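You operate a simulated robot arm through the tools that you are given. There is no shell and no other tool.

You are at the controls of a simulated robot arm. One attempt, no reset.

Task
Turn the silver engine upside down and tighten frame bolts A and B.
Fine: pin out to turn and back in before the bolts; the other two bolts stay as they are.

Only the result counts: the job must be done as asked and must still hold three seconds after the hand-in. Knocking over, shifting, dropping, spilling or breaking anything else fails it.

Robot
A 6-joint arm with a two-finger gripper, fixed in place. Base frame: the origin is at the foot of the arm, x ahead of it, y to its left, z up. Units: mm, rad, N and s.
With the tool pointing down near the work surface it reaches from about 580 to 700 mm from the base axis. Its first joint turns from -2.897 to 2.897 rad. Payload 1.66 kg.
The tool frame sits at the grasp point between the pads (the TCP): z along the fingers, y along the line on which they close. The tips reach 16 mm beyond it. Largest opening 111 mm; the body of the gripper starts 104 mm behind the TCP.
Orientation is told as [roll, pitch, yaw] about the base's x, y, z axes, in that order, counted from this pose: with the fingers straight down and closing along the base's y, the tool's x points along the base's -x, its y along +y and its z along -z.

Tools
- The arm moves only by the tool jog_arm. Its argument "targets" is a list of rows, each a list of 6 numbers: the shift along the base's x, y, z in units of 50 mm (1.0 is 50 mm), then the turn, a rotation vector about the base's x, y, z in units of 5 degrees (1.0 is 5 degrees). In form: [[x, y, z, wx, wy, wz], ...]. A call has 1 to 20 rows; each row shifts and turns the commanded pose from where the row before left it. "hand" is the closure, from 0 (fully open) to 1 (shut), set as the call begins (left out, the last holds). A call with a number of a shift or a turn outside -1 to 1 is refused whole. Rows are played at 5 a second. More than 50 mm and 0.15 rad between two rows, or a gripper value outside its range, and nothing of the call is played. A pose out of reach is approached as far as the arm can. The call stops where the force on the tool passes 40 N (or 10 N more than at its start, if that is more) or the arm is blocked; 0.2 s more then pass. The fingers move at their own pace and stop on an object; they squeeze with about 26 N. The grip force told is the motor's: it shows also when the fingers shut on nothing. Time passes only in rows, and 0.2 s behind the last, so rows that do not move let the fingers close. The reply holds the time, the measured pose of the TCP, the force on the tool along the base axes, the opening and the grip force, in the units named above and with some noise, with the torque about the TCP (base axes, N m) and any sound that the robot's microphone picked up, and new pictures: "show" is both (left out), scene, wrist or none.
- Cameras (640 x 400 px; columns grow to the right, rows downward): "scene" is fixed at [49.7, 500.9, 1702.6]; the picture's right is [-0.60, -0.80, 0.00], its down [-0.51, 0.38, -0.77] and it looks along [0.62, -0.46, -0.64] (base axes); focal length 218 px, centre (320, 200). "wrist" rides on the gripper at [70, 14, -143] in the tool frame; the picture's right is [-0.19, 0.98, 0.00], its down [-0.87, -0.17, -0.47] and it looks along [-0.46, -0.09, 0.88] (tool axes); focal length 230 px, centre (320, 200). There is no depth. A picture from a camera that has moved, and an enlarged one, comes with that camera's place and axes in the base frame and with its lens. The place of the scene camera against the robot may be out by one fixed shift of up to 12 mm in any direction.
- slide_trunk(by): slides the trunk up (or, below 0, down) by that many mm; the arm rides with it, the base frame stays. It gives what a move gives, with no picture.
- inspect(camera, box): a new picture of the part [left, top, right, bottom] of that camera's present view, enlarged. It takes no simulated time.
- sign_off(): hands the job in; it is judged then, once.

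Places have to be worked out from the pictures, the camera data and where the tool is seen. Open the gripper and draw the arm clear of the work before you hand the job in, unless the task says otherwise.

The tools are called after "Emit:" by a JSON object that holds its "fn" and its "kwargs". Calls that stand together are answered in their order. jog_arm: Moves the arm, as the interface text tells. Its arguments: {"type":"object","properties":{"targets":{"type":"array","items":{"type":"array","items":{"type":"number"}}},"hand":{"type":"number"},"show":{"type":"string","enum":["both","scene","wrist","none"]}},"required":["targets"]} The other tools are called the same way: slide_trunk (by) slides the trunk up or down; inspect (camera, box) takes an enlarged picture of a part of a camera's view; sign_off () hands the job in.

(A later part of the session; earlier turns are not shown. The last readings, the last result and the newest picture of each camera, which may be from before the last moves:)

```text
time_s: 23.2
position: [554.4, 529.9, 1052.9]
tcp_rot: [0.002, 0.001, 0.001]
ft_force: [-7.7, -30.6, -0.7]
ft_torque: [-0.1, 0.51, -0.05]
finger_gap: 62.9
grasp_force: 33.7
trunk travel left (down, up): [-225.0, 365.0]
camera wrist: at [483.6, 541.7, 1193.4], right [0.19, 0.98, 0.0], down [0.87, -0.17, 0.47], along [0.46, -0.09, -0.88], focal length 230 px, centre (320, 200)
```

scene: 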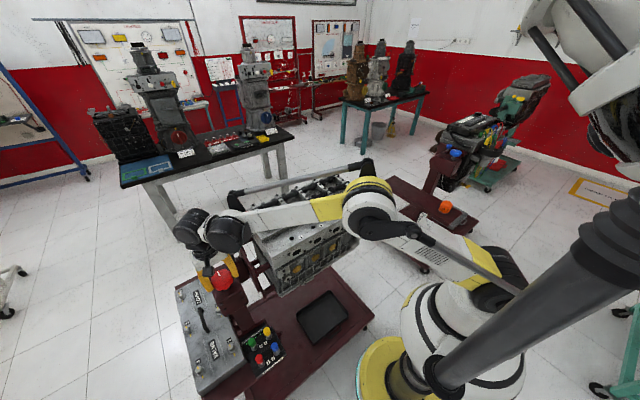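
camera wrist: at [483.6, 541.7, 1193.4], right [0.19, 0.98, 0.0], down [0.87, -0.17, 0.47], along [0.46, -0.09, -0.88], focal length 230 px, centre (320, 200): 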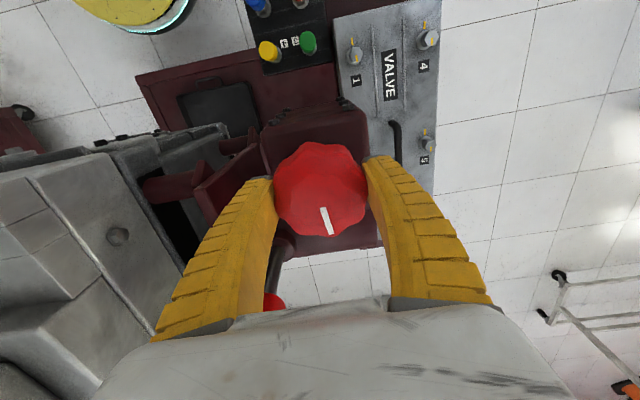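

The mark shows the knob only advanced to about +10° and the fingers slipped the rest. I check the engine's attitude now before deciding on direction.

Emit:
{"fn": "inspect", "kwargs": {"camera": "scene", "box": [225, 220, 345, 300]}}

Emit:
{"fn": "inspect", "kwargs": {"camera": "wrist", "box": [260, 120, 380, 250]}}

```text
5.00 times, centred on (285, 260) of scene
camera zoom: at [49.7, 500.9, 1702.6], right [-0.6, -0.8, 0.0], down [-0.51, 0.38, -0.77], along [0.62, -0.46, -0.64], focal length 1088 px, centre (495, -100)
```

zoom: 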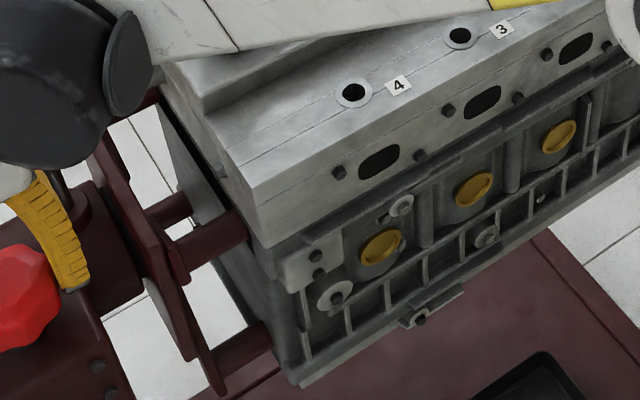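

```text
3.08 times, centred on (320, 185) of wrist
camera zoom: at [483.6, 541.7, 1193.4], right [0.19, 0.98, 0.0], down [0.87, -0.17, 0.47], along [0.46, -0.09, -0.88], focal length 708 px, centre (320, 246)
```

zoom: 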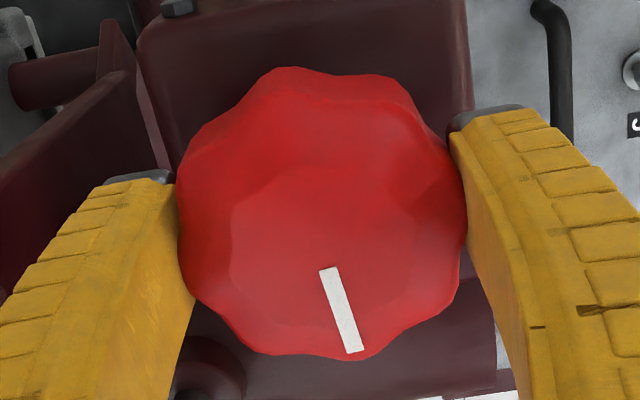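

The engine did turn ~2° (top toward -x) then hit a stop, so this is the wrong way. I recentre by -2.5 mm in y (30 N side load) and try the opposite, clockwise direction by 20°.

Emit:
{"fn": "jog_arm", "kwargs": {"targets": [[0, -0.05, 0, 0, 0, 0], [0, 0, 0, 0, 0, -1], [0, 0, 0, 0, 0, -1], [0, 0, 0, 0, 0, -1], [0, 0, 0, 0, 0, -1]], "show": "wrist"}}

Emit:
{"fn": "inspect", "kwargs": {"camera": "scene", "box": [225, 220, 345, 300]}}

```text
time_s: 24.4
position: [553.3, 530.8, 1051.6]
tcp_rot: [0.0, 0.0, -0.351]
ft_force: [-2.1, -2.9, 16.7]
ft_torque: [-0.03, 0.1, 0.02]
finger_gap: 62.8
grasp_force: 34.0
trunk travel left (down, up): [-225.0, 365.0]
camera wrist: at [492.5, 565.2, 1193.0], right [0.52, 0.86, 0.0], down [0.75, -0.46, 0.47], along [0.41, -0.24, -0.88], focal length 230 px, centre (320, 200)
```

wrist: 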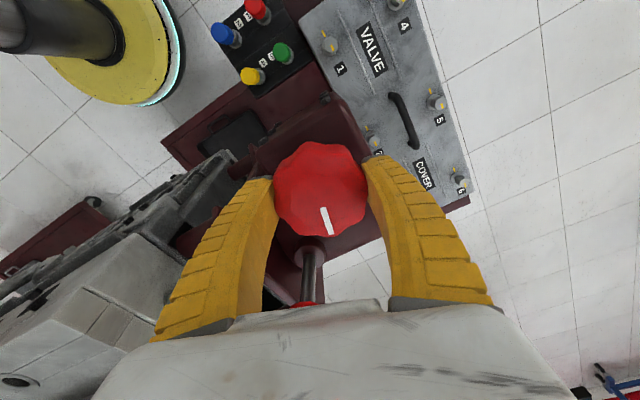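

```text
5.00 times, centred on (285, 260) of scene
camera zoom: at [49.7, 500.9, 1702.6], right [-0.6, -0.8, 0.0], down [-0.51, 0.38, -0.77], along [0.62, -0.46, -0.64], focal length 1088 px, centre (495, -100)
```

zoom: 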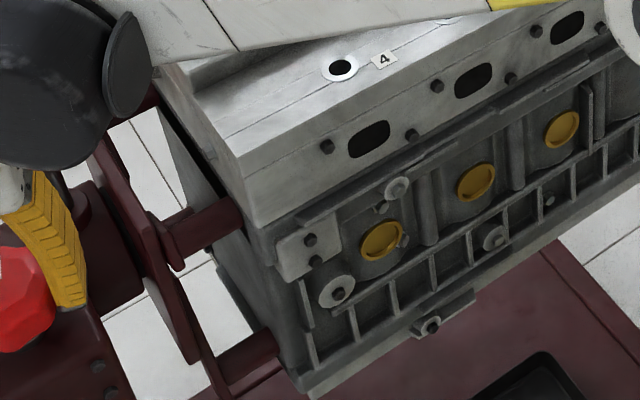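

Clockwise works: the engine's top moved away (+x) by roughly 6–7° for 20° of knob. I continue the stroke clockwise by 80°.

Emit:
{"fn": "jog_arm", "kwargs": {"targets": [[0, 0, 0, 0, 0, -1], [0, 0, 0, 0, 0, -1], [0, 0, 0, 0, 0, -1], [0, 0, 0, 0, 0, -1], [0, 0, 0, 0, 0, -1], [0, 0, 0, 0, 0, -1], [0, 0, 0, 0, 0, -1], [0, 0, 0, 0, 0, -1], [0, 0, 0, 0, 0, -1], [0, 0, 0, 0, 0, -1], [0, 0, 0, 0, 0, -1], [0, 0, 0, 0, 0, -1], [0, 0, 0, 0, 0, -1], [0, 0, 0, 0, 0, -1], [0, 0, 0, 0, 0, -1], [0, 0, 0, 0, 0, -1]], "show": "both"}}

Emit:
{"fn": "inspect", "kwargs": {"camera": "scene", "box": [225, 190, 385, 300]}}

```text
time_s: 27.8
position: [555.2, 530.3, 1050.4]
tcp_rot: [-0.001, -0.002, -1.747]
ft_force: [7.6, 1.3, 4.1]
ft_torque: [-0.24, -0.71, 0.04]
finger_gap: 62.6
grasp_force: 34.1
trunk travel left (down, up): [-225.0, 365.0]
camera wrist: at [580.7, 595.5, 1191.4], right [0.93, -0.36, 0.0], down [-0.32, -0.82, 0.47], along [-0.17, -0.44, -0.88], focal length 230 px, centre (320, 200)
```

scene: 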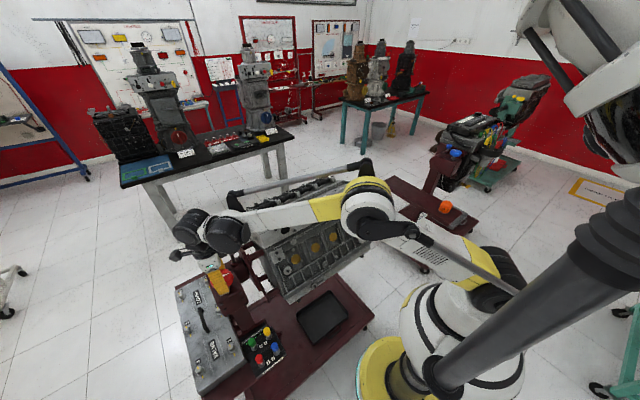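
wrist: 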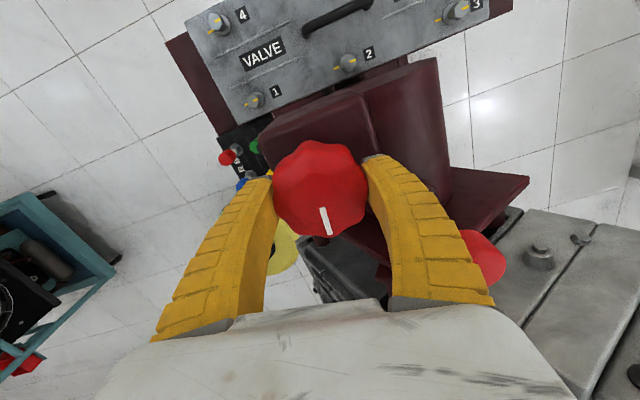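

```text
3.64 times, centred on (305, 245) of scene
camera zoom: at [49.7, 500.9, 1702.6], right [-0.6, -0.8, 0.0], down [-0.51, 0.38, -0.77], along [0.62, -0.46, -0.64], focal length 791 px, centre (374, 36)
```

zoom: 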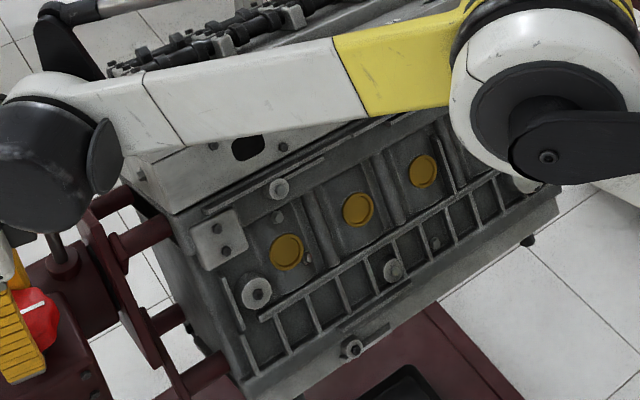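

No slip; engine is now tilted about 33° for 100° of knob, so the ratio is near 3:1. I continue clockwise another 80° to find the wrist's range.

Emit:
{"fn": "jog_arm", "kwargs": {"targets": [[0, 0, 0, 0, 0, -1], [0, 0, 0, 0, 0, -1], [0, 0, 0, 0, 0, -1], [0, 0, 0, 0, 0, -1], [0, 0, 0, 0, 0, -1], [0, 0, 0, 0, 0, -1], [0, 0, 0, 0, 0, -1], [0, 0, 0, 0, 0, -1], [0, 0, 0, 0, 0, -1], [0, 0, 0, 0, 0, -1], [0, 0, 0, 0, 0, -1], [0, 0, 0, 0, 0, -1], [0, 0, 0, 0, 0, -1], [0, 0, 0, 0, 0, -1], [0, 0, 0, 0, 0, -1], [0, 0, 0, 0, 0, -1]], "show": "both"}}

Emit:
{"fn": "inspect", "kwargs": {"camera": "scene", "box": [225, 190, 385, 300]}}

```text
time_s: 31.2
position: [555.0, 530.7, 1051.4]
tcp_rot: [-0.002, 0.0, -2.221]
ft_force: [2.1, -3.2, -2.2]
ft_torque: [-0.42, -0.62, -0.02]
finger_gap: 61.8
grasp_force: 33.9
out of reach, approached as far as the arm can: row 7, 8, 9, 10, 11, 12, 13, 14, 15, 16
trunk travel left (down, up): [-225.0, 365.0]
camera wrist: at [608.3, 576.1, 1191.9], right [0.67, -0.74, 0.0], down [-0.66, -0.59, 0.47], along [-0.35, -0.31, -0.88], focal length 230 px, centre (320, 200)
```

scene: 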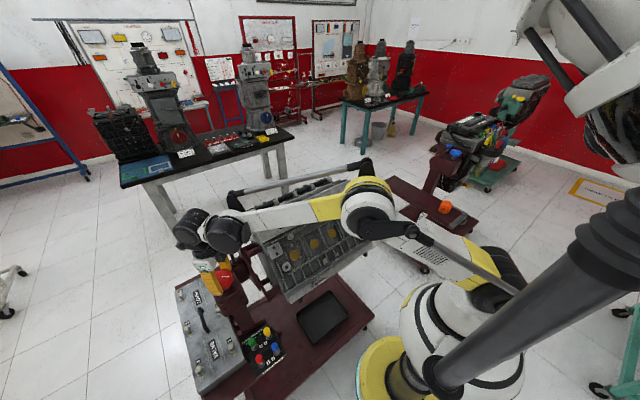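
wrist: 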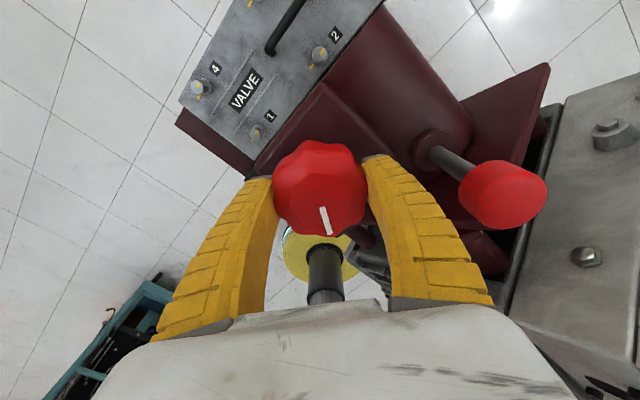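

```text
3.64 times, centred on (305, 245) of scene
camera zoom: at [49.7, 500.9, 1702.6], right [-0.6, -0.8, 0.0], down [-0.51, 0.38, -0.77], along [0.62, -0.46, -0.64], focal length 791 px, centre (374, 36)
```

zoom: 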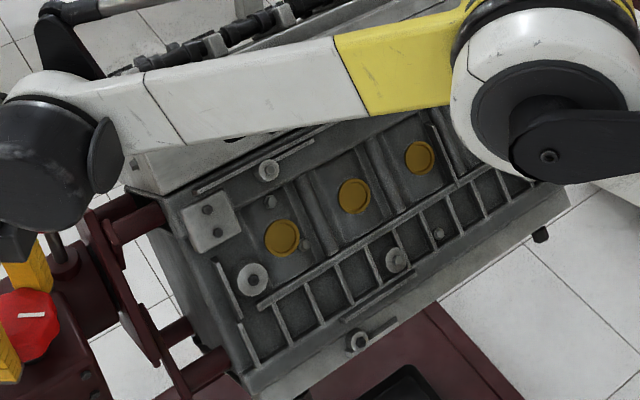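

The wrist hit its limit at yaw ≈ -127°, engine about 31° from upright. I open to ~89 mm and then turn the gripper back counterclockwise for a long new stroke.

Emit:
{"fn": "jog_arm", "kwargs": {"targets": [[0, 0, 0, 0, 0, 0], [0, 0, 0, 0, 0, 0], [0, 0, 0, 0, 0, 0]], "hand": 0.2, "show": "wrist"}}

Emit:
{"fn": "jog_arm", "kwargs": {"targets": [[0, 0, 0, 0, 0, 1], [0, 0, 0, 0, 0, 1]], "show": "wrist"}}

```text
time_s: 32.0
position: [555.5, 531.4, 1051.6]
tcp_rot: [0.0, 0.001, -2.221]
ft_force: [-0.1, 0.4, 0.3]
ft_torque: [-0.01, 0.01, -0.01]
finger_gap: 89.7
grasp_force: 1.3
trunk travel left (down, up): [-225.0, 365.0]
camera wrist: at [608.0, 576.4, 1191.9], right [0.67, -0.74, 0.0], down [-0.66, -0.59, 0.47], along [-0.35, -0.31, -0.88], focal length 230 px, centre (320, 200)
```

wrist: 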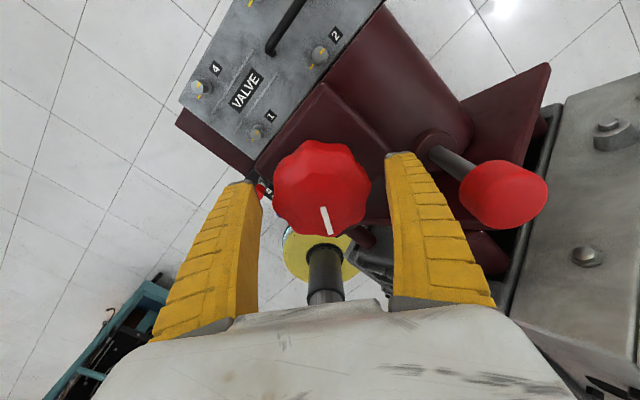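

```text
time_s: 32.6
position: [554.0, 530.0, 1049.9]
tcp_rot: [-0.002, 0.0, -2.046]
ft_force: [-0.2, -0.4, -0.3]
ft_torque: [0.01, -0.01, -0.01]
finger_gap: 89.9
grasp_force: 0.8
trunk travel left (down, up): [-225.0, 365.0]
camera wrist: at [597.8, 584.9, 1191.7], right [0.79, -0.62, 0.0], down [-0.54, -0.69, 0.47], along [-0.29, -0.37, -0.88], focal length 230 px, centre (320, 200)
```

wrist: 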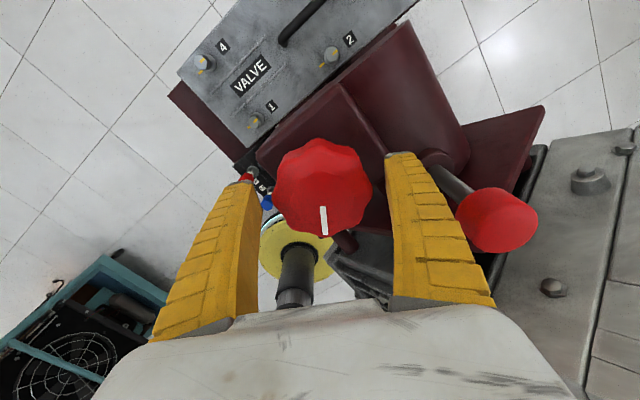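

The commanded pose tracks from the actual limit. I keep turning the open gripper counterclockwise by 100° steps.

Emit:
{"fn": "jog_arm", "kwargs": {"targets": [[0, 0, 0, 0, 0, 1], [0, 0, 0, 0, 0, 1], [0, 0, 0, 0, 0, 1], [0, 0, 0, 0, 0, 1], [0, 0, 0, 0, 0, 1], [0, 0, 0, 0, 0, 1], [0, 0, 0, 0, 0, 1], [0, 0, 0, 0, 0, 1], [0, 0, 0, 0, 0, 1], [0, 0, 0, 0, 0, 1], [0, 0, 0, 0, 0, 1], [0, 0, 0, 0, 0, 1], [0, 0, 0, 0, 0, 1], [0, 0, 0, 0, 0, 1], [0, 0, 0, 0, 0, 1], [0, 0, 0, 0, 0, 1], [0, 0, 0, 0, 0, 1], [0, 0, 0, 0, 0, 1], [0, 0, 0, 0, 0, 1], [0, 0, 0, 0, 0, 1]], "show": "wrist"}}

Emit:
{"fn": "jog_arm", "kwargs": {"targets": [[0, 0, 0, 0, 0, 1], [0, 0, 0, 0, 0, 1], [0, 0, 0, 0, 0, 1], [0, 0, 0, 0, 0, 1], [0, 0, 0, 0, 0, 1], [0, 0, 0, 0, 0, 1], [0, 0, 0, 0, 0, 1], [0, 0, 0, 0, 0, 1], [0, 0, 0, 0, 0, 1], [0, 0, 0, 0, 0, 1], [0, 0, 0, 0, 0, 1], [0, 0, 0, 0, 0, 1], [0, 0, 0, 0, 0, 1], [0, 0, 0, 0, 0, 1], [0, 0, 0, 0, 0, 1], [0, 0, 0, 0, 0, 1], [0, 0, 0, 0, 0, 1], [0, 0, 0, 0, 0, 1], [0, 0, 0, 0, 0, 1], [0, 0, 0, 0, 0, 1]], "show": "wrist"}}

```text
time_s: 36.8
position: [553.4, 530.3, 1049.8]
tcp_rot: [-0.002, 0.0, -0.299]
ft_force: [0.1, 0.0, 0.4]
ft_torque: [0.03, 0.02, -0.02]
finger_gap: 89.8
grasp_force: 1.2
trunk travel left (down, up): [-225.0, 365.0]
camera wrist: at [491.7, 563.3, 1191.4], right [0.47, 0.88, 0.0], down [0.78, -0.41, 0.47], along [0.42, -0.22, -0.88], focal length 230 px, centre (320, 200)
```

wrist: 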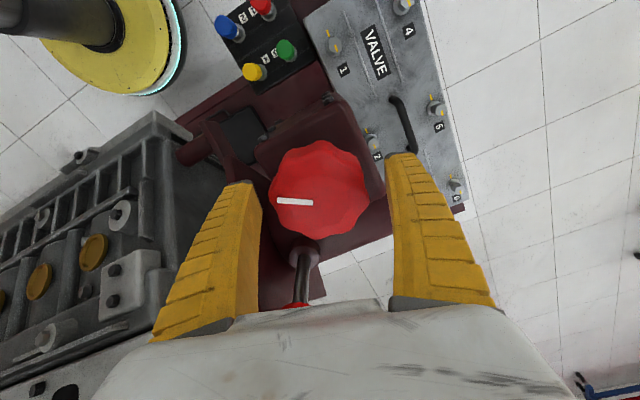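

```text
time_s: 41.0
position: [553.4, 530.3, 1050.8]
tcp_rot: [-0.002, 0.001, 1.446]
ft_force: [-0.3, -0.4, 0.2]
ft_torque: [0.04, -0.01, 0.0]
finger_gap: 90.0
grasp_force: 1.1
trunk travel left (down, up): [-225.0, 365.0]
camera wrist: at [531.3, 461.6, 1191.9], right [-0.95, 0.31, 0.0], down [0.27, 0.84, 0.47], along [0.15, 0.45, -0.88], focal length 230 px, centre (320, 200)
```

wrist: 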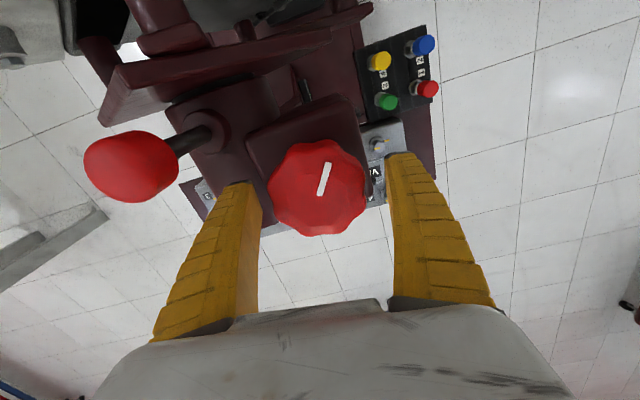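

Yaw is now +83°, still clear. I turn on another 65° to gain a longer stroke.

Emit:
{"fn": "jog_arm", "kwargs": {"targets": [[0, 0, 0, 0, 0, 1], [0, 0, 0, 0, 0, 1], [0, 0, 0, 0, 0, 1], [0, 0, 0, 0, 0, 1], [0, 0, 0, 0, 0, 1], [0, 0, 0, 0, 0, 1], [0, 0, 0, 0, 0, 1], [0, 0, 0, 0, 0, 1], [0, 0, 0, 0, 0, 1], [0, 0, 0, 0, 0, 1], [0, 0, 0, 0, 0, 1], [0, 0, 0, 0, 0, 1], [0, 0, 0, 0, 0, 1]], "show": "wrist"}}

```text
time_s: 43.8
position: [554.0, 530.6, 1050.9]
tcp_rot: [-0.001, 0.001, 2.582]
ft_force: [0.0, -0.4, 1.0]
ft_torque: [-0.02, 0.0, 0.03]
finger_gap: 89.9
grasp_force: 1.1
trunk travel left (down, up): [-225.0, 365.0]
camera wrist: at [605.9, 480.7, 1192.3], right [-0.68, -0.73, 0.0], down [-0.64, 0.6, 0.47], along [-0.34, 0.32, -0.88], focal length 230 px, centre (320, 200)
```

wrist: 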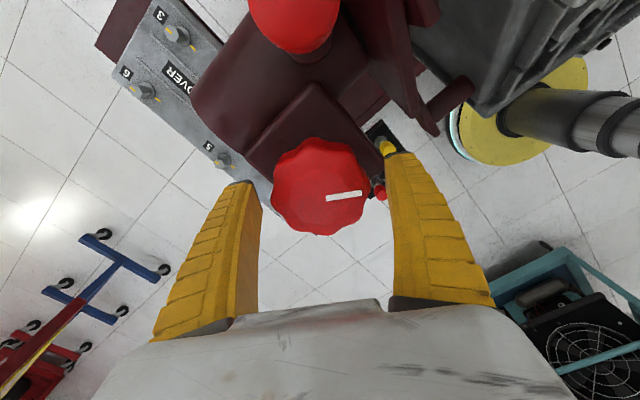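

Yaw is +148°. I close on the knob again here.

Emit:
{"fn": "jog_arm", "kwargs": {"targets": [[0, 0, 0, 0, 0, 0], [0, 0, 0, 0, 0, 0], [0, 0, 0, 0, 0, 0]], "hand": 1, "show": "none"}}

```text
time_s: 44.6
position: [554.3, 531.5, 1049.1]
tcp_rot: [-0.003, 0.002, 2.579]
ft_force: [-2.3, -2.2, -0.8]
ft_torque: [0.03, 0.23, -0.03]
finger_gap: 61.9
grasp_force: 34.5
trunk travel left (down, up): [-225.0, 365.0]
```

Firm grip with little side load. I turn clockwise 100° and check the engine.

Emit:
{"fn": "jog_arm", "kwargs": {"targets": [[0, 0, 0, 0, 0, -1], [0, 0, 0, 0, 0, -1], [0, 0, 0, 0, 0, -1], [0, 0, 0, 0, 0, -1], [0, 0, 0, 0, 0, -1], [0, 0, 0, 0, 0, -1], [0, 0, 0, 0, 0, -1], [0, 0, 0, 0, 0, -1], [0, 0, 0, 0, 0, -1], [0, 0, 0, 0, 0, -1], [0, 0, 0, 0, 0, -1], [0, 0, 0, 0, 0, -1], [0, 0, 0, 0, 0, -1], [0, 0, 0, 0, 0, -1], [0, 0, 0, 0, 0, -1], [0, 0, 0, 0, 0, -1], [0, 0, 0, 0, 0, -1], [0, 0, 0, 0, 0, -1], [0, 0, 0, 0, 0, -1], [0, 0, 0, 0, 0, -1]], "show": "both"}}

Emit:
{"fn": "inspect", "kwargs": {"camera": "scene", "box": [225, 190, 385, 300]}}

```text
time_s: 48.8
position: [555.1, 530.0, 1050.0]
tcp_rot: [-0.001, 0.0, 0.833]
ft_force: [18.4, 3.9, 18.0]
ft_torque: [-0.1, -0.15, 0.03]
finger_gap: 61.7
grasp_force: 33.9
trunk travel left (down, up): [-225.0, 365.0]
camera wrist: at [498.2, 486.6, 1191.4], right [-0.6, 0.8, 0.0], down [0.71, 0.53, 0.47], along [0.38, 0.28, -0.88], focal length 230 px, centre (320, 200)
```

scene: 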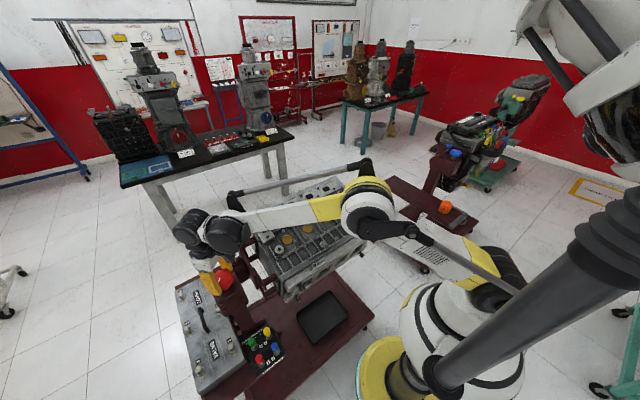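
wrist: 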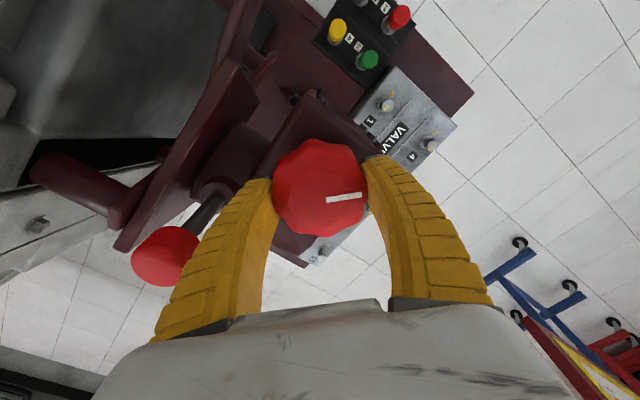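

```text
3.64 times, centred on (305, 245) of scene
camera zoom: at [49.7, 500.9, 1702.6], right [-0.6, -0.8, 0.0], down [-0.51, 0.38, -0.77], along [0.62, -0.46, -0.64], focal length 791 px, centre (374, 36)
```

zoom: 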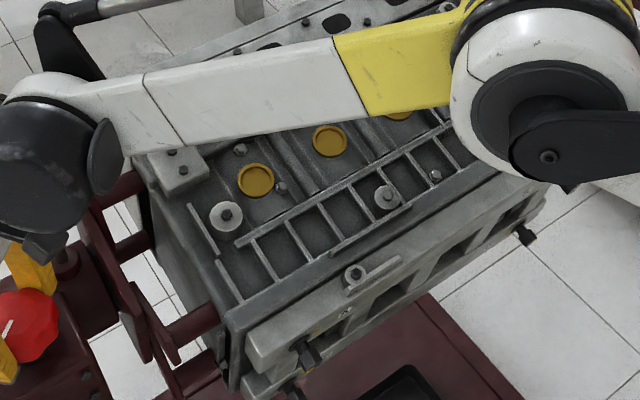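

The engine is now about 65° over and bolt heads on its underside are coming into view. I relieve the side load (+1.5 mm x and z) and turn another 100° clockwise.

Emit:
{"fn": "jog_arm", "kwargs": {"targets": [[0.03, 0.01, 0.03, 0, 0, 0], [0, 0, 0, 0, 0, -1], [0, 0, 0, 0, 0, -1], [0, 0, 0, 0, 0, -1], [0, 0, 0, 0, 0, -1], [0, 0, 0, 0, 0, -1], [0, 0, 0, 0, 0, -1], [0, 0, 0, 0, 0, -1], [0, 0, 0, 0, 0, -1], [0, 0, 0, 0, 0, -1], [0, 0, 0, 0, 0, -1], [0, 0, 0, 0, 0, -1], [0, 0, 0, 0, 0, -1], [0, 0, 0, 0, 0, -1], [0, 0, 0, 0, 0, -1], [0, 0, 0, 0, 0, -1], [0, 0, 0, 0, 0, -1], [0, 0, 0, 0, 0, -1], [0, 0, 0, 0, 0, -1]], "show": "both"}}

Emit:
{"fn": "inspect", "kwargs": {"camera": "scene", "box": [225, 190, 385, 300]}}

```text
time_s: 50.0
position: [555.8, 530.7, 1051.6]
tcp_rot: [-0.003, 0.002, 0.476]
ft_force: [-2.4, -6.6, -6.8]
ft_torque: [0.51, -0.32, 0.0]
finger_gap: 61.6
grasp_force: 33.7
trunk travel left (down, up): [-225.0, 365.0]
stopped in row 6: the force on the tool passed its limit at 40 N (the readings are from after the stop); the commanded pose is now the measured one
camera wrist: at [487.7, 509.7, 1192.8], right [-0.28, 0.96, 0.0], down [0.85, 0.25, 0.47], along [0.45, 0.13, -0.88], focal length 230 px, centre (320, 200)
```

scene: 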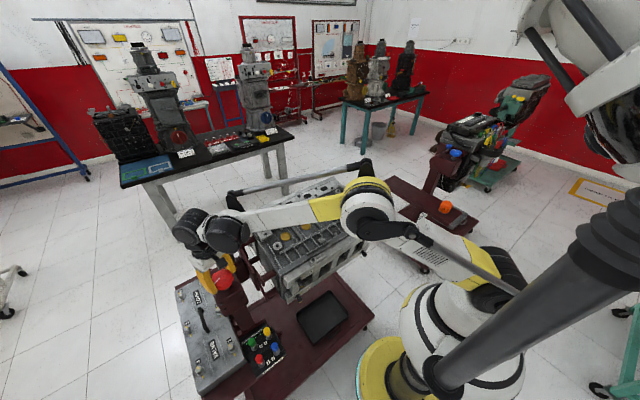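
wrist: 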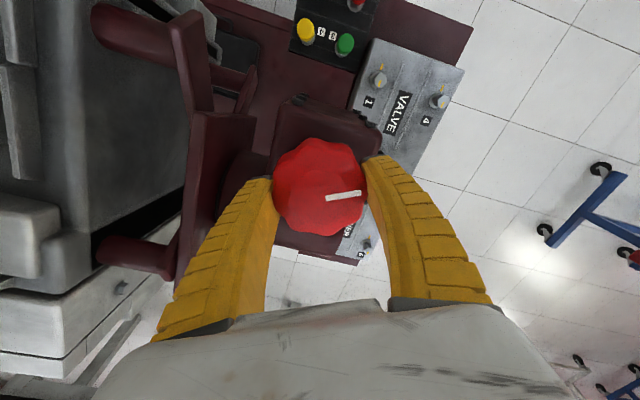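

```text
3.64 times, centred on (305, 245) of scene
camera zoom: at [49.7, 500.9, 1702.6], right [-0.6, -0.8, 0.0], down [-0.51, 0.38, -0.77], along [0.62, -0.46, -0.64], focal length 791 px, centre (374, 36)
```

zoom: 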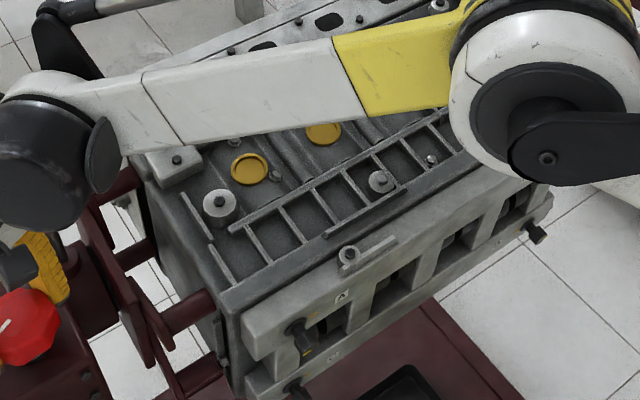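

A brief force spike stopped the turn at yaw 27°, residual load is small now, and I can see a label "A" and a bolt with a yellow mark on the underside. I continue clockwise in shorter calls.

Emit:
{"fn": "jog_arm", "kwargs": {"targets": [[0, -0.01, -0.01, 0, 0, 0], [0, 0, 0, 0, 0, -1], [0, 0, 0, 0, 0, -1], [0, 0, 0, 0, 0, -1], [0, 0, 0, 0, 0, -1], [0, 0, 0, 0, 0, -1], [0, 0, 0, 0, 0, -1]], "show": "wrist"}}

```text
time_s: 51.6
position: [556.7, 530.5, 1051.0]
tcp_rot: [-0.001, 0.001, -0.048]
ft_force: [5.8, -3.9, 4.0]
ft_torque: [0.1, -0.35, 0.01]
finger_gap: 61.6
grasp_force: 34.1
trunk travel left (down, up): [-225.0, 365.0]
camera wrist: at [487.1, 545.8, 1192.7], right [0.24, 0.97, 0.0], down [0.86, -0.21, 0.47], along [0.46, -0.11, -0.88], focal length 230 px, centre (320, 200)
```

wrist: 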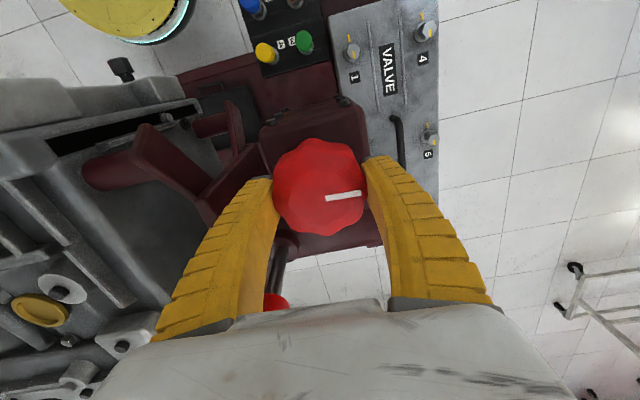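

Turning cleanly with low forces. I continue clockwise 60° more.

Emit:
{"fn": "jog_arm", "kwargs": {"targets": [[0, 0, 0, 0, 0, -1], [0, 0, 0, 0, 0, -1], [0, 0, 0, 0, 0, -1], [0, 0, 0, 0, 0, -1], [0, 0, 0, 0, 0, -1], [0, 0, 0, 0, 0, -1], [0, 0, 0, 0, 0, -1], [0, 0, 0, 0, 0, -1], [0, 0, 0, 0, 0, -1], [0, 0, 0, 0, 0, -1], [0, 0, 0, 0, 0, -1], [0, 0, 0, 0, 0, -1]], "show": "none"}}

Emit:
{"fn": "jog_arm", "kwargs": {"targets": [[0, 0, 0, 0, 0, -1], [0, 0, 0, 0, 0, -1], [0, 0, 0, 0, 0, -1], [0, 0, 0, 0, 0, -1], [0, 0, 0, 0, 0, -1], [0, 0, 0, 0, 0, -1], [0, 0, 0, 0, 0, -1], [0, 0, 0, 0, 0, -1], [0, 0, 0, 0, 0, -1], [0, 0, 0, 0, 0, -1], [0, 0, 0, 0, 0, -1]], "show": "both"}}

Emit:
{"fn": "inspect", "kwargs": {"camera": "scene", "box": [225, 190, 385, 300]}}

```text
time_s: 54.2
position: [554.6, 529.7, 1050.2]
tcp_rot: [-0.004, 0.002, -1.098]
ft_force: [-5.9, -19.4, -9.5]
ft_torque: [-0.03, -0.18, 0.04]
finger_gap: 61.4
grasp_force: 34.2
trunk travel left (down, up): [-225.0, 365.0]
```

```text
time_s: 56.6
position: [555.4, 529.5, 1050.7]
tcp_rot: [-0.004, 0.003, -2.056]
ft_force: [-8.3, -13.2, -6.5]
ft_torque: [-0.1, -0.02, -0.02]
finger_gap: 61.5
grasp_force: 33.7
trunk travel left (down, up): [-225.0, 365.0]
camera wrist: at [599.6, 583.2, 1193.1], right [0.78, -0.63, 0.0], down [-0.55, -0.69, 0.47], along [-0.3, -0.36, -0.88], focal length 230 px, centre (320, 200)
```

scene: 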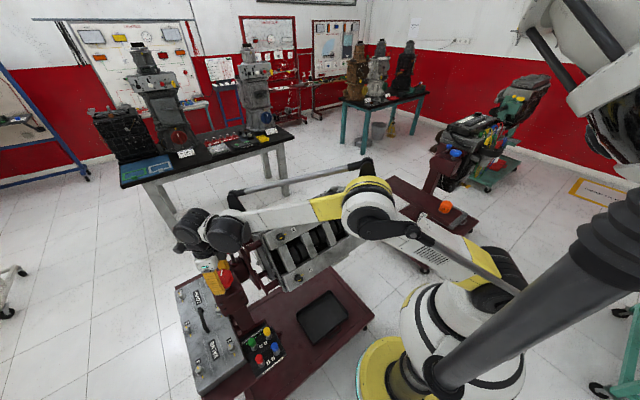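
wrist: 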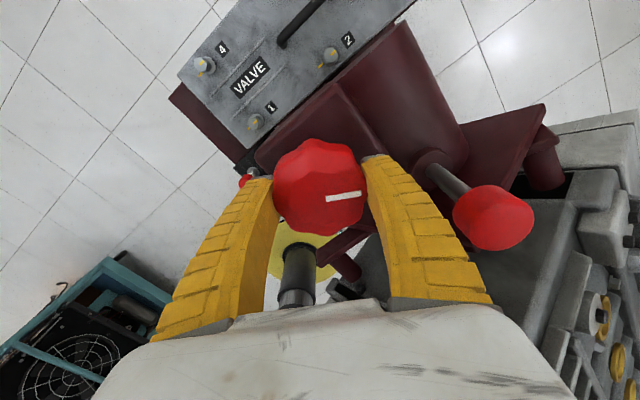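

```text
3.64 times, centred on (305, 245) of scene
camera zoom: at [49.7, 500.9, 1702.6], right [-0.6, -0.8, 0.0], down [-0.51, 0.38, -0.77], along [0.62, -0.46, -0.64], focal length 791 px, centre (374, 36)
```

zoom: 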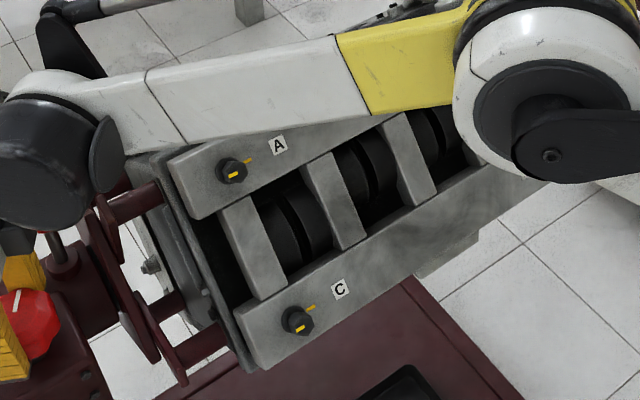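

The engine is about 120° over (359° of knob at 3:1), and labels A and C are visible with marked bolts. I need about 180° more: open, swing back +200°, and regrip.

Emit:
{"fn": "jog_arm", "kwargs": {"targets": [[0, 0, 0, 0, 0, 0], [0, 0, 0, 0, 0, 0], [0, 0, 0, 0, 0, 0]], "hand": 0.2, "show": "none"}}

Emit:
{"fn": "jog_arm", "kwargs": {"targets": [[0, 0, 0, 0, 0, 1], [0, 0, 0, 0, 0, 1], [0, 0, 0, 0, 0, 1], [0, 0, 0, 0, 0, 1], [0, 0, 0, 0, 0, 1], [0, 0, 0, 0, 0, 1], [0, 0, 0, 0, 0, 1], [0, 0, 0, 0, 0, 1], [0, 0, 0, 0, 0, 1], [0, 0, 0, 0, 0, 1], [0, 0, 0, 0, 0, 1], [0, 0, 0, 0, 0, 1], [0, 0, 0, 0, 0, 1], [0, 0, 0, 0, 0, 1], [0, 0, 0, 0, 0, 1], [0, 0, 0, 0, 0, 1], [0, 0, 0, 0, 0, 1], [0, 0, 0, 0, 0, 1], [0, 0, 0, 0, 0, 1], [0, 0, 0, 0, 0, 1]], "show": "wrist"}}

Emit:
{"fn": "jog_arm", "kwargs": {"targets": [[0, 0, 0, 0, 0, 1], [0, 0, 0, 0, 0, 1], [0, 0, 0, 0, 0, 1], [0, 0, 0, 0, 0, 1], [0, 0, 0, 0, 0, 1], [0, 0, 0, 0, 0, 1], [0, 0, 0, 0, 0, 1], [0, 0, 0, 0, 0, 1], [0, 0, 0, 0, 0, 1], [0, 0, 0, 0, 0, 1], [0, 0, 0, 0, 0, 1], [0, 0, 0, 0, 0, 1], [0, 0, 0, 0, 0, 1], [0, 0, 0, 0, 0, 1], [0, 0, 0, 0, 0, 1], [0, 0, 0, 0, 0, 1], [0, 0, 0, 0, 0, 1], [0, 0, 0, 0, 0, 1], [0, 0, 0, 0, 0, 1], [0, 0, 0, 0, 0, 1]], "show": "wrist"}}

```text
time_s: 57.4
position: [555.0, 530.7, 1050.5]
tcp_rot: [-0.001, 0.001, -2.056]
ft_force: [0.2, -0.1, 0.2]
ft_torque: [-0.01, -0.01, 0.02]
finger_gap: 90.2
grasp_force: 0.4
trunk travel left (down, up): [-225.0, 365.0]
```

```text
time_s: 61.6
position: [555.1, 530.8, 1051.0]
tcp_rot: [-0.003, 0.002, -0.309]
ft_force: [0.1, -0.8, 1.0]
ft_torque: [0.04, 0.01, -0.01]
finger_gap: 90.1
grasp_force: 0.4
trunk travel left (down, up): [-225.0, 365.0]
camera wrist: at [493.2, 563.2, 1192.2], right [0.48, 0.88, 0.0], down [0.78, -0.42, 0.47], along [0.41, -0.23, -0.88], focal length 230 px, centre (320, 200)
```

wrist: 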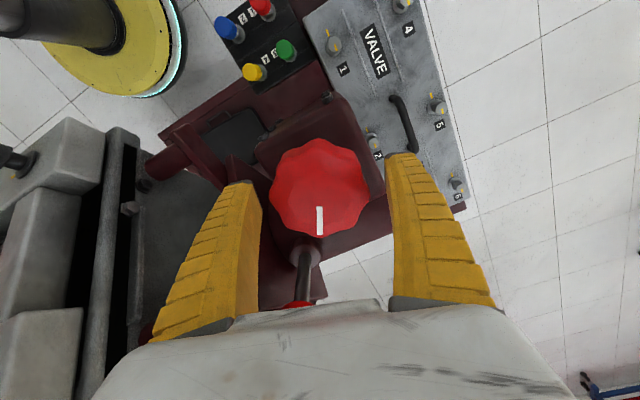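

```text
time_s: 65.8
position: [554.3, 530.7, 1049.9]
tcp_rot: [-0.002, 0.002, 1.437]
ft_force: [-0.6, 0.7, -0.2]
ft_torque: [0.01, 0.0, -0.01]
finger_gap: 90.0
grasp_force: 0.6
trunk travel left (down, up): [-225.0, 365.0]
camera wrist: at [532.3, 462.3, 1192.2], right [-0.95, 0.32, 0.0], down [0.28, 0.84, 0.47], along [0.15, 0.45, -0.88], focal length 230 px, centre (320, 200)
```

wrist: 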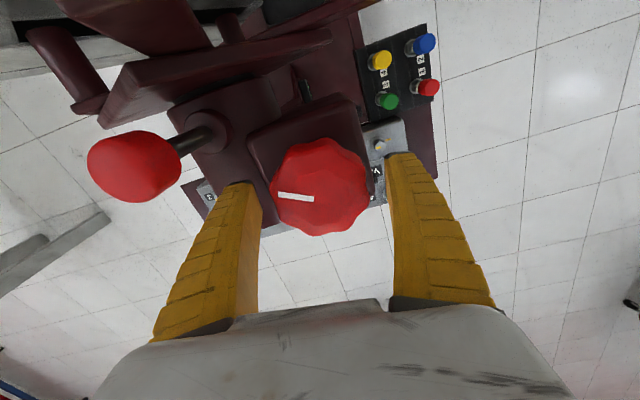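

Back at yaw +82°. The mark now reads about -28° (388° total clockwise), so roughly 152° more should bring the mark to the -x direction and the engine to 180°. I grip and begin the stroke.

Emit:
{"fn": "jog_arm", "kwargs": {"targets": [[0, 0, 0, 0, 0, 0], [0, 0, 0, 0, 0, 0], [0, 0, 0, 0, 0, 0]], "hand": 1, "show": "none"}}

Emit:
{"fn": "jog_arm", "kwargs": {"targets": [[0, 0, 0, 0, 0, -1], [0, 0, 0, 0, 0, -1], [0, 0, 0, 0, 0, -1], [0, 0, 0, 0, 0, -1], [0, 0, 0, 0, 0, -1], [0, 0, 0, 0, 0, -1], [0, 0, 0, 0, 0, -1], [0, 0, 0, 0, 0, -1], [0, 0, 0, 0, 0, -1], [0, 0, 0, 0, 0, -1], [0, 0, 0, 0, 0, -1], [0, 0, 0, 0, 0, -1], [0, 0, 0, 0, 0, -1], [0, 0, 0, 0, 0, -1]], "show": "wrist"}}

```text
time_s: 66.6
position: [554.5, 530.3, 1050.6]
tcp_rot: [-0.003, 0.001, 1.437]
ft_force: [-2.7, 0.6, -0.3]
ft_torque: [0.05, 0.1, -0.01]
finger_gap: 61.7
grasp_force: 34.5
trunk travel left (down, up): [-225.0, 365.0]
```

```text
time_s: 69.6
position: [555.7, 529.7, 1051.2]
tcp_rot: [-0.002, 0.003, 0.211]
ft_force: [-0.6, -2.6, -4.2]
ft_torque: [0.1, -0.03, 0.05]
finger_gap: 61.6
grasp_force: 33.9
trunk travel left (down, up): [-225.0, 365.0]
camera wrist: at [484.9, 527.8, 1192.4], right [-0.02, 1.0, 0.0], down [0.88, 0.02, 0.47], along [0.47, 0.01, -0.88], focal length 230 px, centre (320, 200)
```

wrist: 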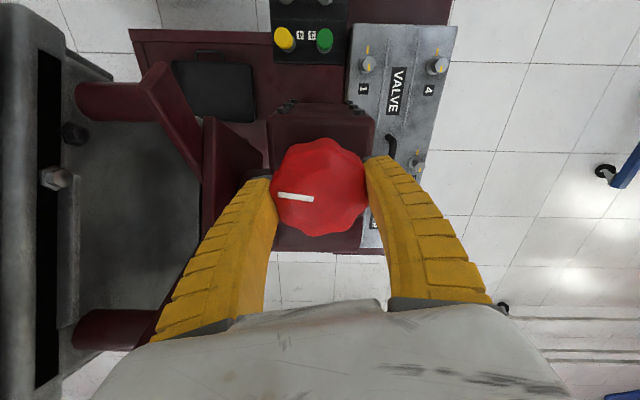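

Mark at about -96° now (456° total). I turn 75° more and then check the mark and engine attitude precisely.

Emit:
{"fn": "jog_arm", "kwargs": {"targets": [[0, 0, 0, 0, 0, -1], [0, 0, 0, 0, 0, -1], [0, 0, 0, 0, 0, -1], [0, 0, 0, 0, 0, -1], [0, 0, 0, 0, 0, -1], [0, 0, 0, 0, 0, -1], [0, 0, 0, 0, 0, -1], [0, 0, 0, 0, 0, -1], [0, 0, 0, 0, 0, -1], [0, 0, 0, 0, 0, -1], [0, 0, 0, 0, 0, -1], [0, 0, 0, 0, 0, -1], [0, 0, 0, 0, 0, -1], [0, 0, 0, 0, 0, -1]], "show": "both"}}

Emit:
{"fn": "inspect", "kwargs": {"camera": "scene", "box": [225, 190, 385, 300]}}

Emit:
{"fn": "inspect", "kwargs": {"camera": "wrist", "box": [260, 130, 380, 250]}}

```text
time_s: 72.6
position: [555.3, 528.7, 1050.4]
tcp_rot: [-0.004, 0.002, -1.01]
ft_force: [-6.4, -13.5, -7.9]
ft_torque: [0.13, -0.07, 0.0]
finger_gap: 62.0
grasp_force: 34.0
trunk travel left (down, up): [-225.0, 365.0]
camera wrist: at [530.3, 594.3, 1192.5], right [0.93, 0.36, 0.0], down [0.32, -0.82, 0.47], along [0.17, -0.44, -0.88], focal length 230 px, centre (320, 200)
```

scene: 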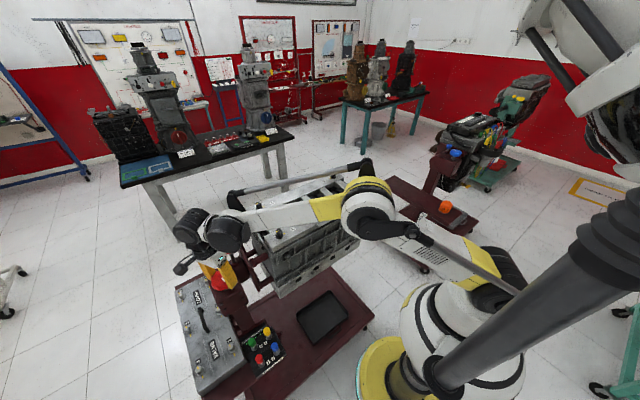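
wrist: 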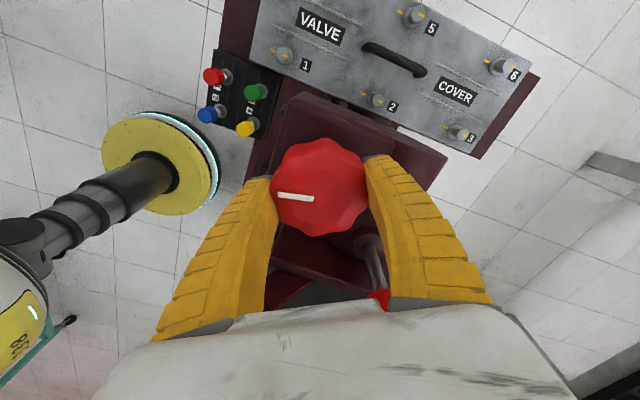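

```text
3.64 times, centred on (305, 245) of scene
camera zoom: at [49.7, 500.9, 1702.6], right [-0.6, -0.8, 0.0], down [-0.51, 0.38, -0.77], along [0.62, -0.46, -0.64], focal length 791 px, centre (374, 36)
```

zoom: 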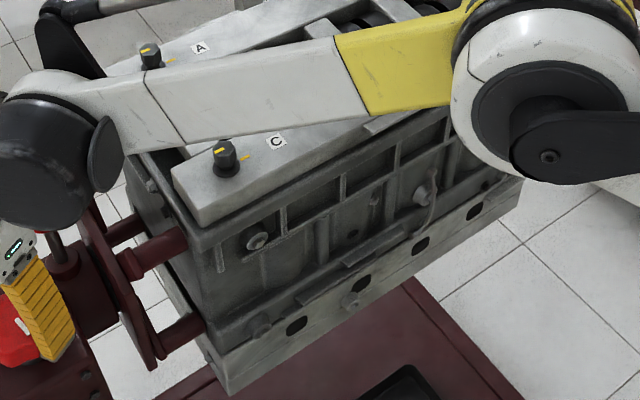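

```text
3.33 times, centred on (320, 190) of wrist
camera zoom: at [530.3, 594.3, 1192.5], right [0.93, 0.36, 0.0], down [0.32, -0.82, 0.47], along [0.17, -0.44, -0.88], focal length 767 px, centre (320, 233)
```

zoom: 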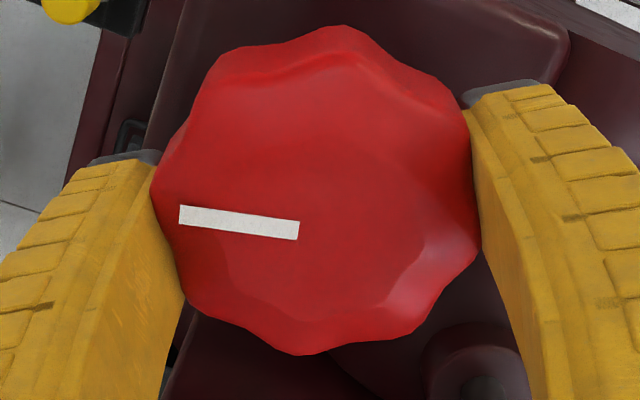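

The mark is at about -167°, so 12–14° remain to 180° of engine. I turn 12.5° more, slowly at the end.

Emit:
{"fn": "jog_arm", "kwargs": {"targets": [[0, 0.02, 0, 0, 0, 0], [0, 0, 0, 0, 0, -0.5], [0, 0, 0, 0, 0, -0.5], [0, 0, 0, 0, 0, -0.5], [0, 0, 0, 0, 0, -0.5], [0, 0, 0, 0, 0, -0.5], [0, 0, 0, 0, 0, 0]], "show": "wrist"}}

Emit:
{"fn": "inspect", "kwargs": {"camera": "wrist", "box": [260, 130, 380, 250]}}

Emit:
{"fn": "inspect", "kwargs": {"camera": "scene", "box": [225, 190, 385, 300]}}

```text
time_s: 74.2
position: [557.2, 530.1, 1051.0]
tcp_rot: [-0.003, 0.005, -1.228]
ft_force: [-15.0, -25.1, -18.8]
ft_torque: [0.05, -0.43, 0.0]
finger_gap: 61.6
grasp_force: 33.7
trunk travel left (down, up): [-225.0, 365.0]
camera wrist: at [544.8, 598.6, 1192.9], right [0.99, 0.15, 0.0], down [0.14, -0.87, 0.47], along [0.07, -0.46, -0.88], focal length 230 px, centre (320, 200)
```

wrist: 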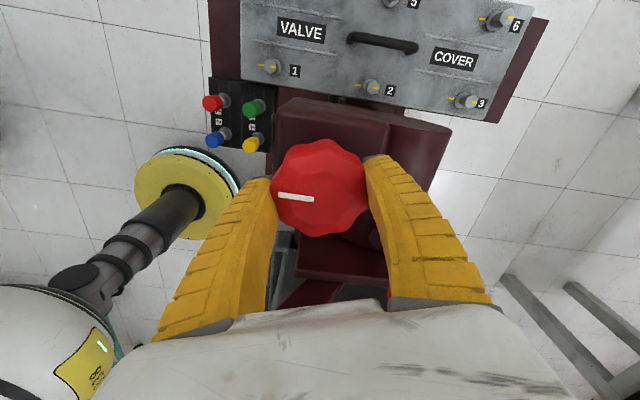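

```text
3.33 times, centred on (320, 190) of wrist
camera zoom: at [544.8, 598.6, 1192.9], right [0.99, 0.15, 0.0], down [0.14, -0.87, 0.47], along [0.07, -0.46, -0.88], focal length 767 px, centre (320, 233)
```

zoom: 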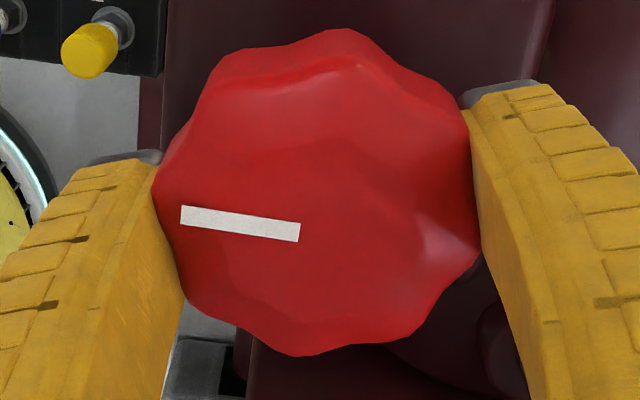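

```text
3.64 times, centred on (305, 245) of scene
camera zoom: at [49.7, 500.9, 1702.6], right [-0.6, -0.8, 0.0], down [-0.51, 0.38, -0.77], along [0.62, -0.46, -0.64], focal length 791 px, centre (374, 36)
```

zoom: 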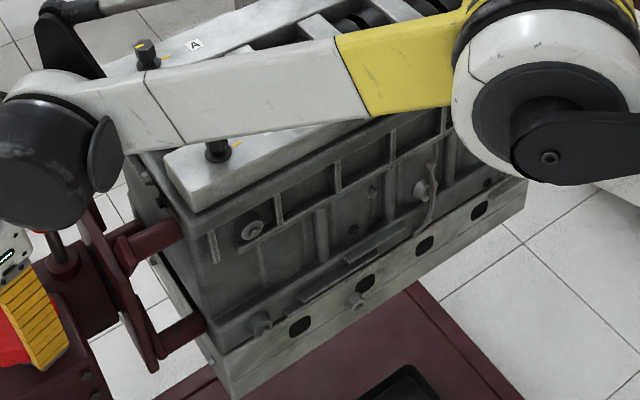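

The mark now points at about 180°, as intended. I release the knob, rise clear, and then examine how level the engine is before putting the pin back.

Emit:
{"fn": "jog_arm", "kwargs": {"targets": [[0, 0, 0, 0, 0, 0], [0, 0, 0, 0, 0, 0], [0, 0, 0, 0, 0, 0]], "hand": 0.1, "show": "none"}}

Emit:
{"fn": "jog_arm", "kwargs": {"targets": [[0, 0, 0.6, 0, 0, 0], [0, 0, 0.6, 0, 0, 0], [0, 0, 0.8, 0, 0, 0], [0, 0, 0.8, 0, 0, 0], [0, 0, 0.8, 0, 0, 0], [0, 0, 0.8, 0, 0, 0], [0, 0, 0, 0, 0, 0]], "show": "both"}}

```text
time_s: 75.0
position: [555.8, 532.0, 1050.5]
tcp_rot: [-0.001, 0.003, -1.227]
ft_force: [0.3, 0.4, -0.2]
ft_torque: [-0.01, -0.02, 0.02]
finger_gap: 100.4
grasp_force: 0.4
trunk travel left (down, up): [-225.0, 365.0]
```

```text
time_s: 76.6
position: [555.8, 529.3, 1270.9]
tcp_rot: [-0.001, 0.001, -1.226]
ft_force: [0.7, 0.1, 0.0]
ft_torque: [-0.03, 0.03, 0.04]
finger_gap: 100.3
grasp_force: 0.3
trunk travel left (down, up): [-225.0, 365.0]
camera wrist: at [545.5, 598.7, 1412.3], right [0.99, 0.15, 0.0], down [0.14, -0.87, 0.47], along [0.07, -0.47, -0.88], focal length 230 px, centre (320, 200)
```

scene: 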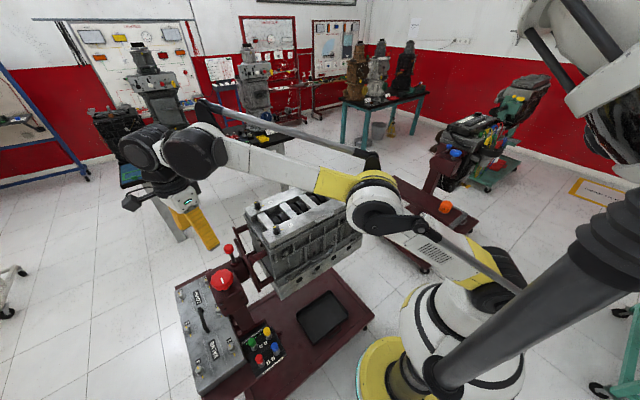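
wrist: 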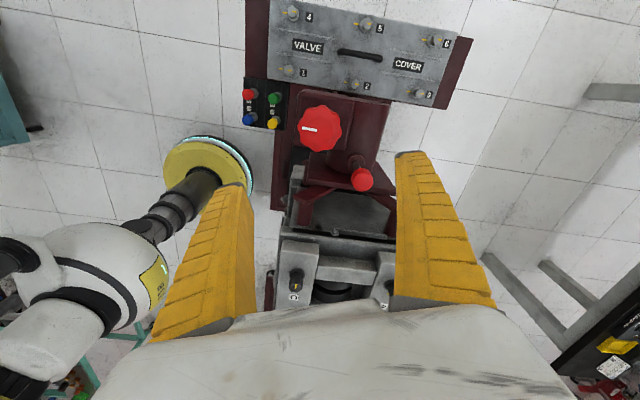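

Clear now. I inspect the mount plate and the top of the inverted engine to judge the level.

Emit:
{"fn": "inspect", "kwargs": {"camera": "scene", "box": [220, 180, 380, 300]}}

Emit:
{"fn": "inspect", "kwargs": {"camera": "wrist", "box": [260, 90, 420, 310]}}

Emit:
{"fn": "inspect", "kwargs": {"camera": "scene", "box": [205, 235, 285, 290]}}

```text
3.33 times, centred on (300, 240) of scene
camera zoom: at [49.7, 500.9, 1702.6], right [-0.6, -0.8, 0.0], down [-0.51, 0.38, -0.77], along [0.62, -0.46, -0.64], focal length 725 px, centre (387, 67)
```

zoom: 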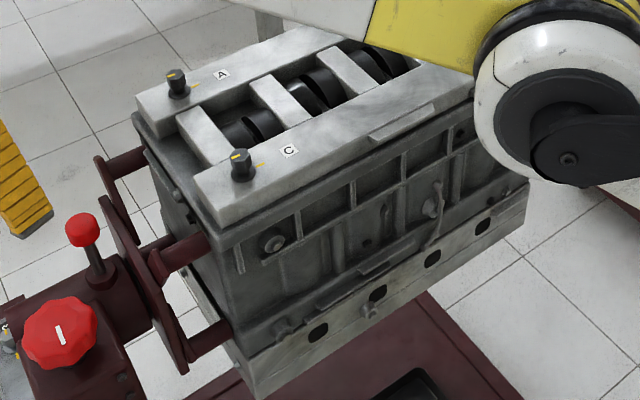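

```text
1.82 times, centred on (340, 200) of wrist
camera zoom: at [545.5, 598.7, 1412.3], right [0.99, 0.15, 0.0], down [0.14, -0.87, 0.47], along [0.07, -0.47, -0.88], focal length 418 px, centre (284, 200)
```

zoom: 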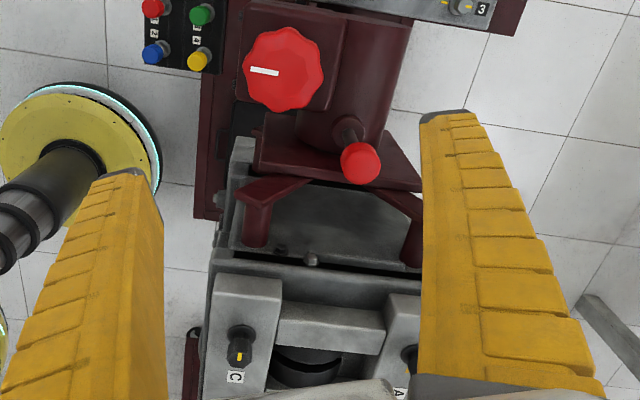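

```text
7.27 times, centred on (245, 262) of scene
camera zoom: at [49.7, 500.9, 1702.6], right [-0.6, -0.8, 0.0], down [-0.51, 0.38, -0.77], along [0.62, -0.46, -0.64], focal length 1582 px, centre (866, -254)
```

zoom: 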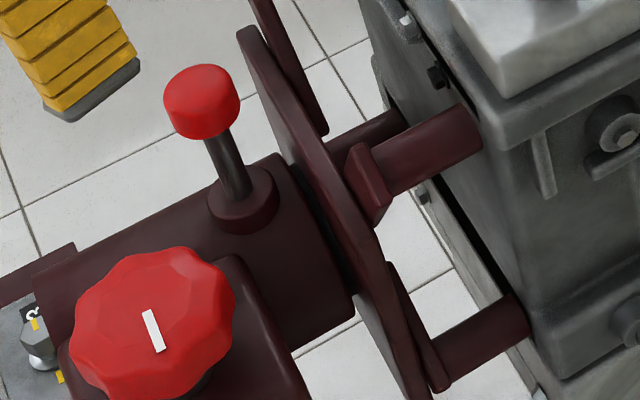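

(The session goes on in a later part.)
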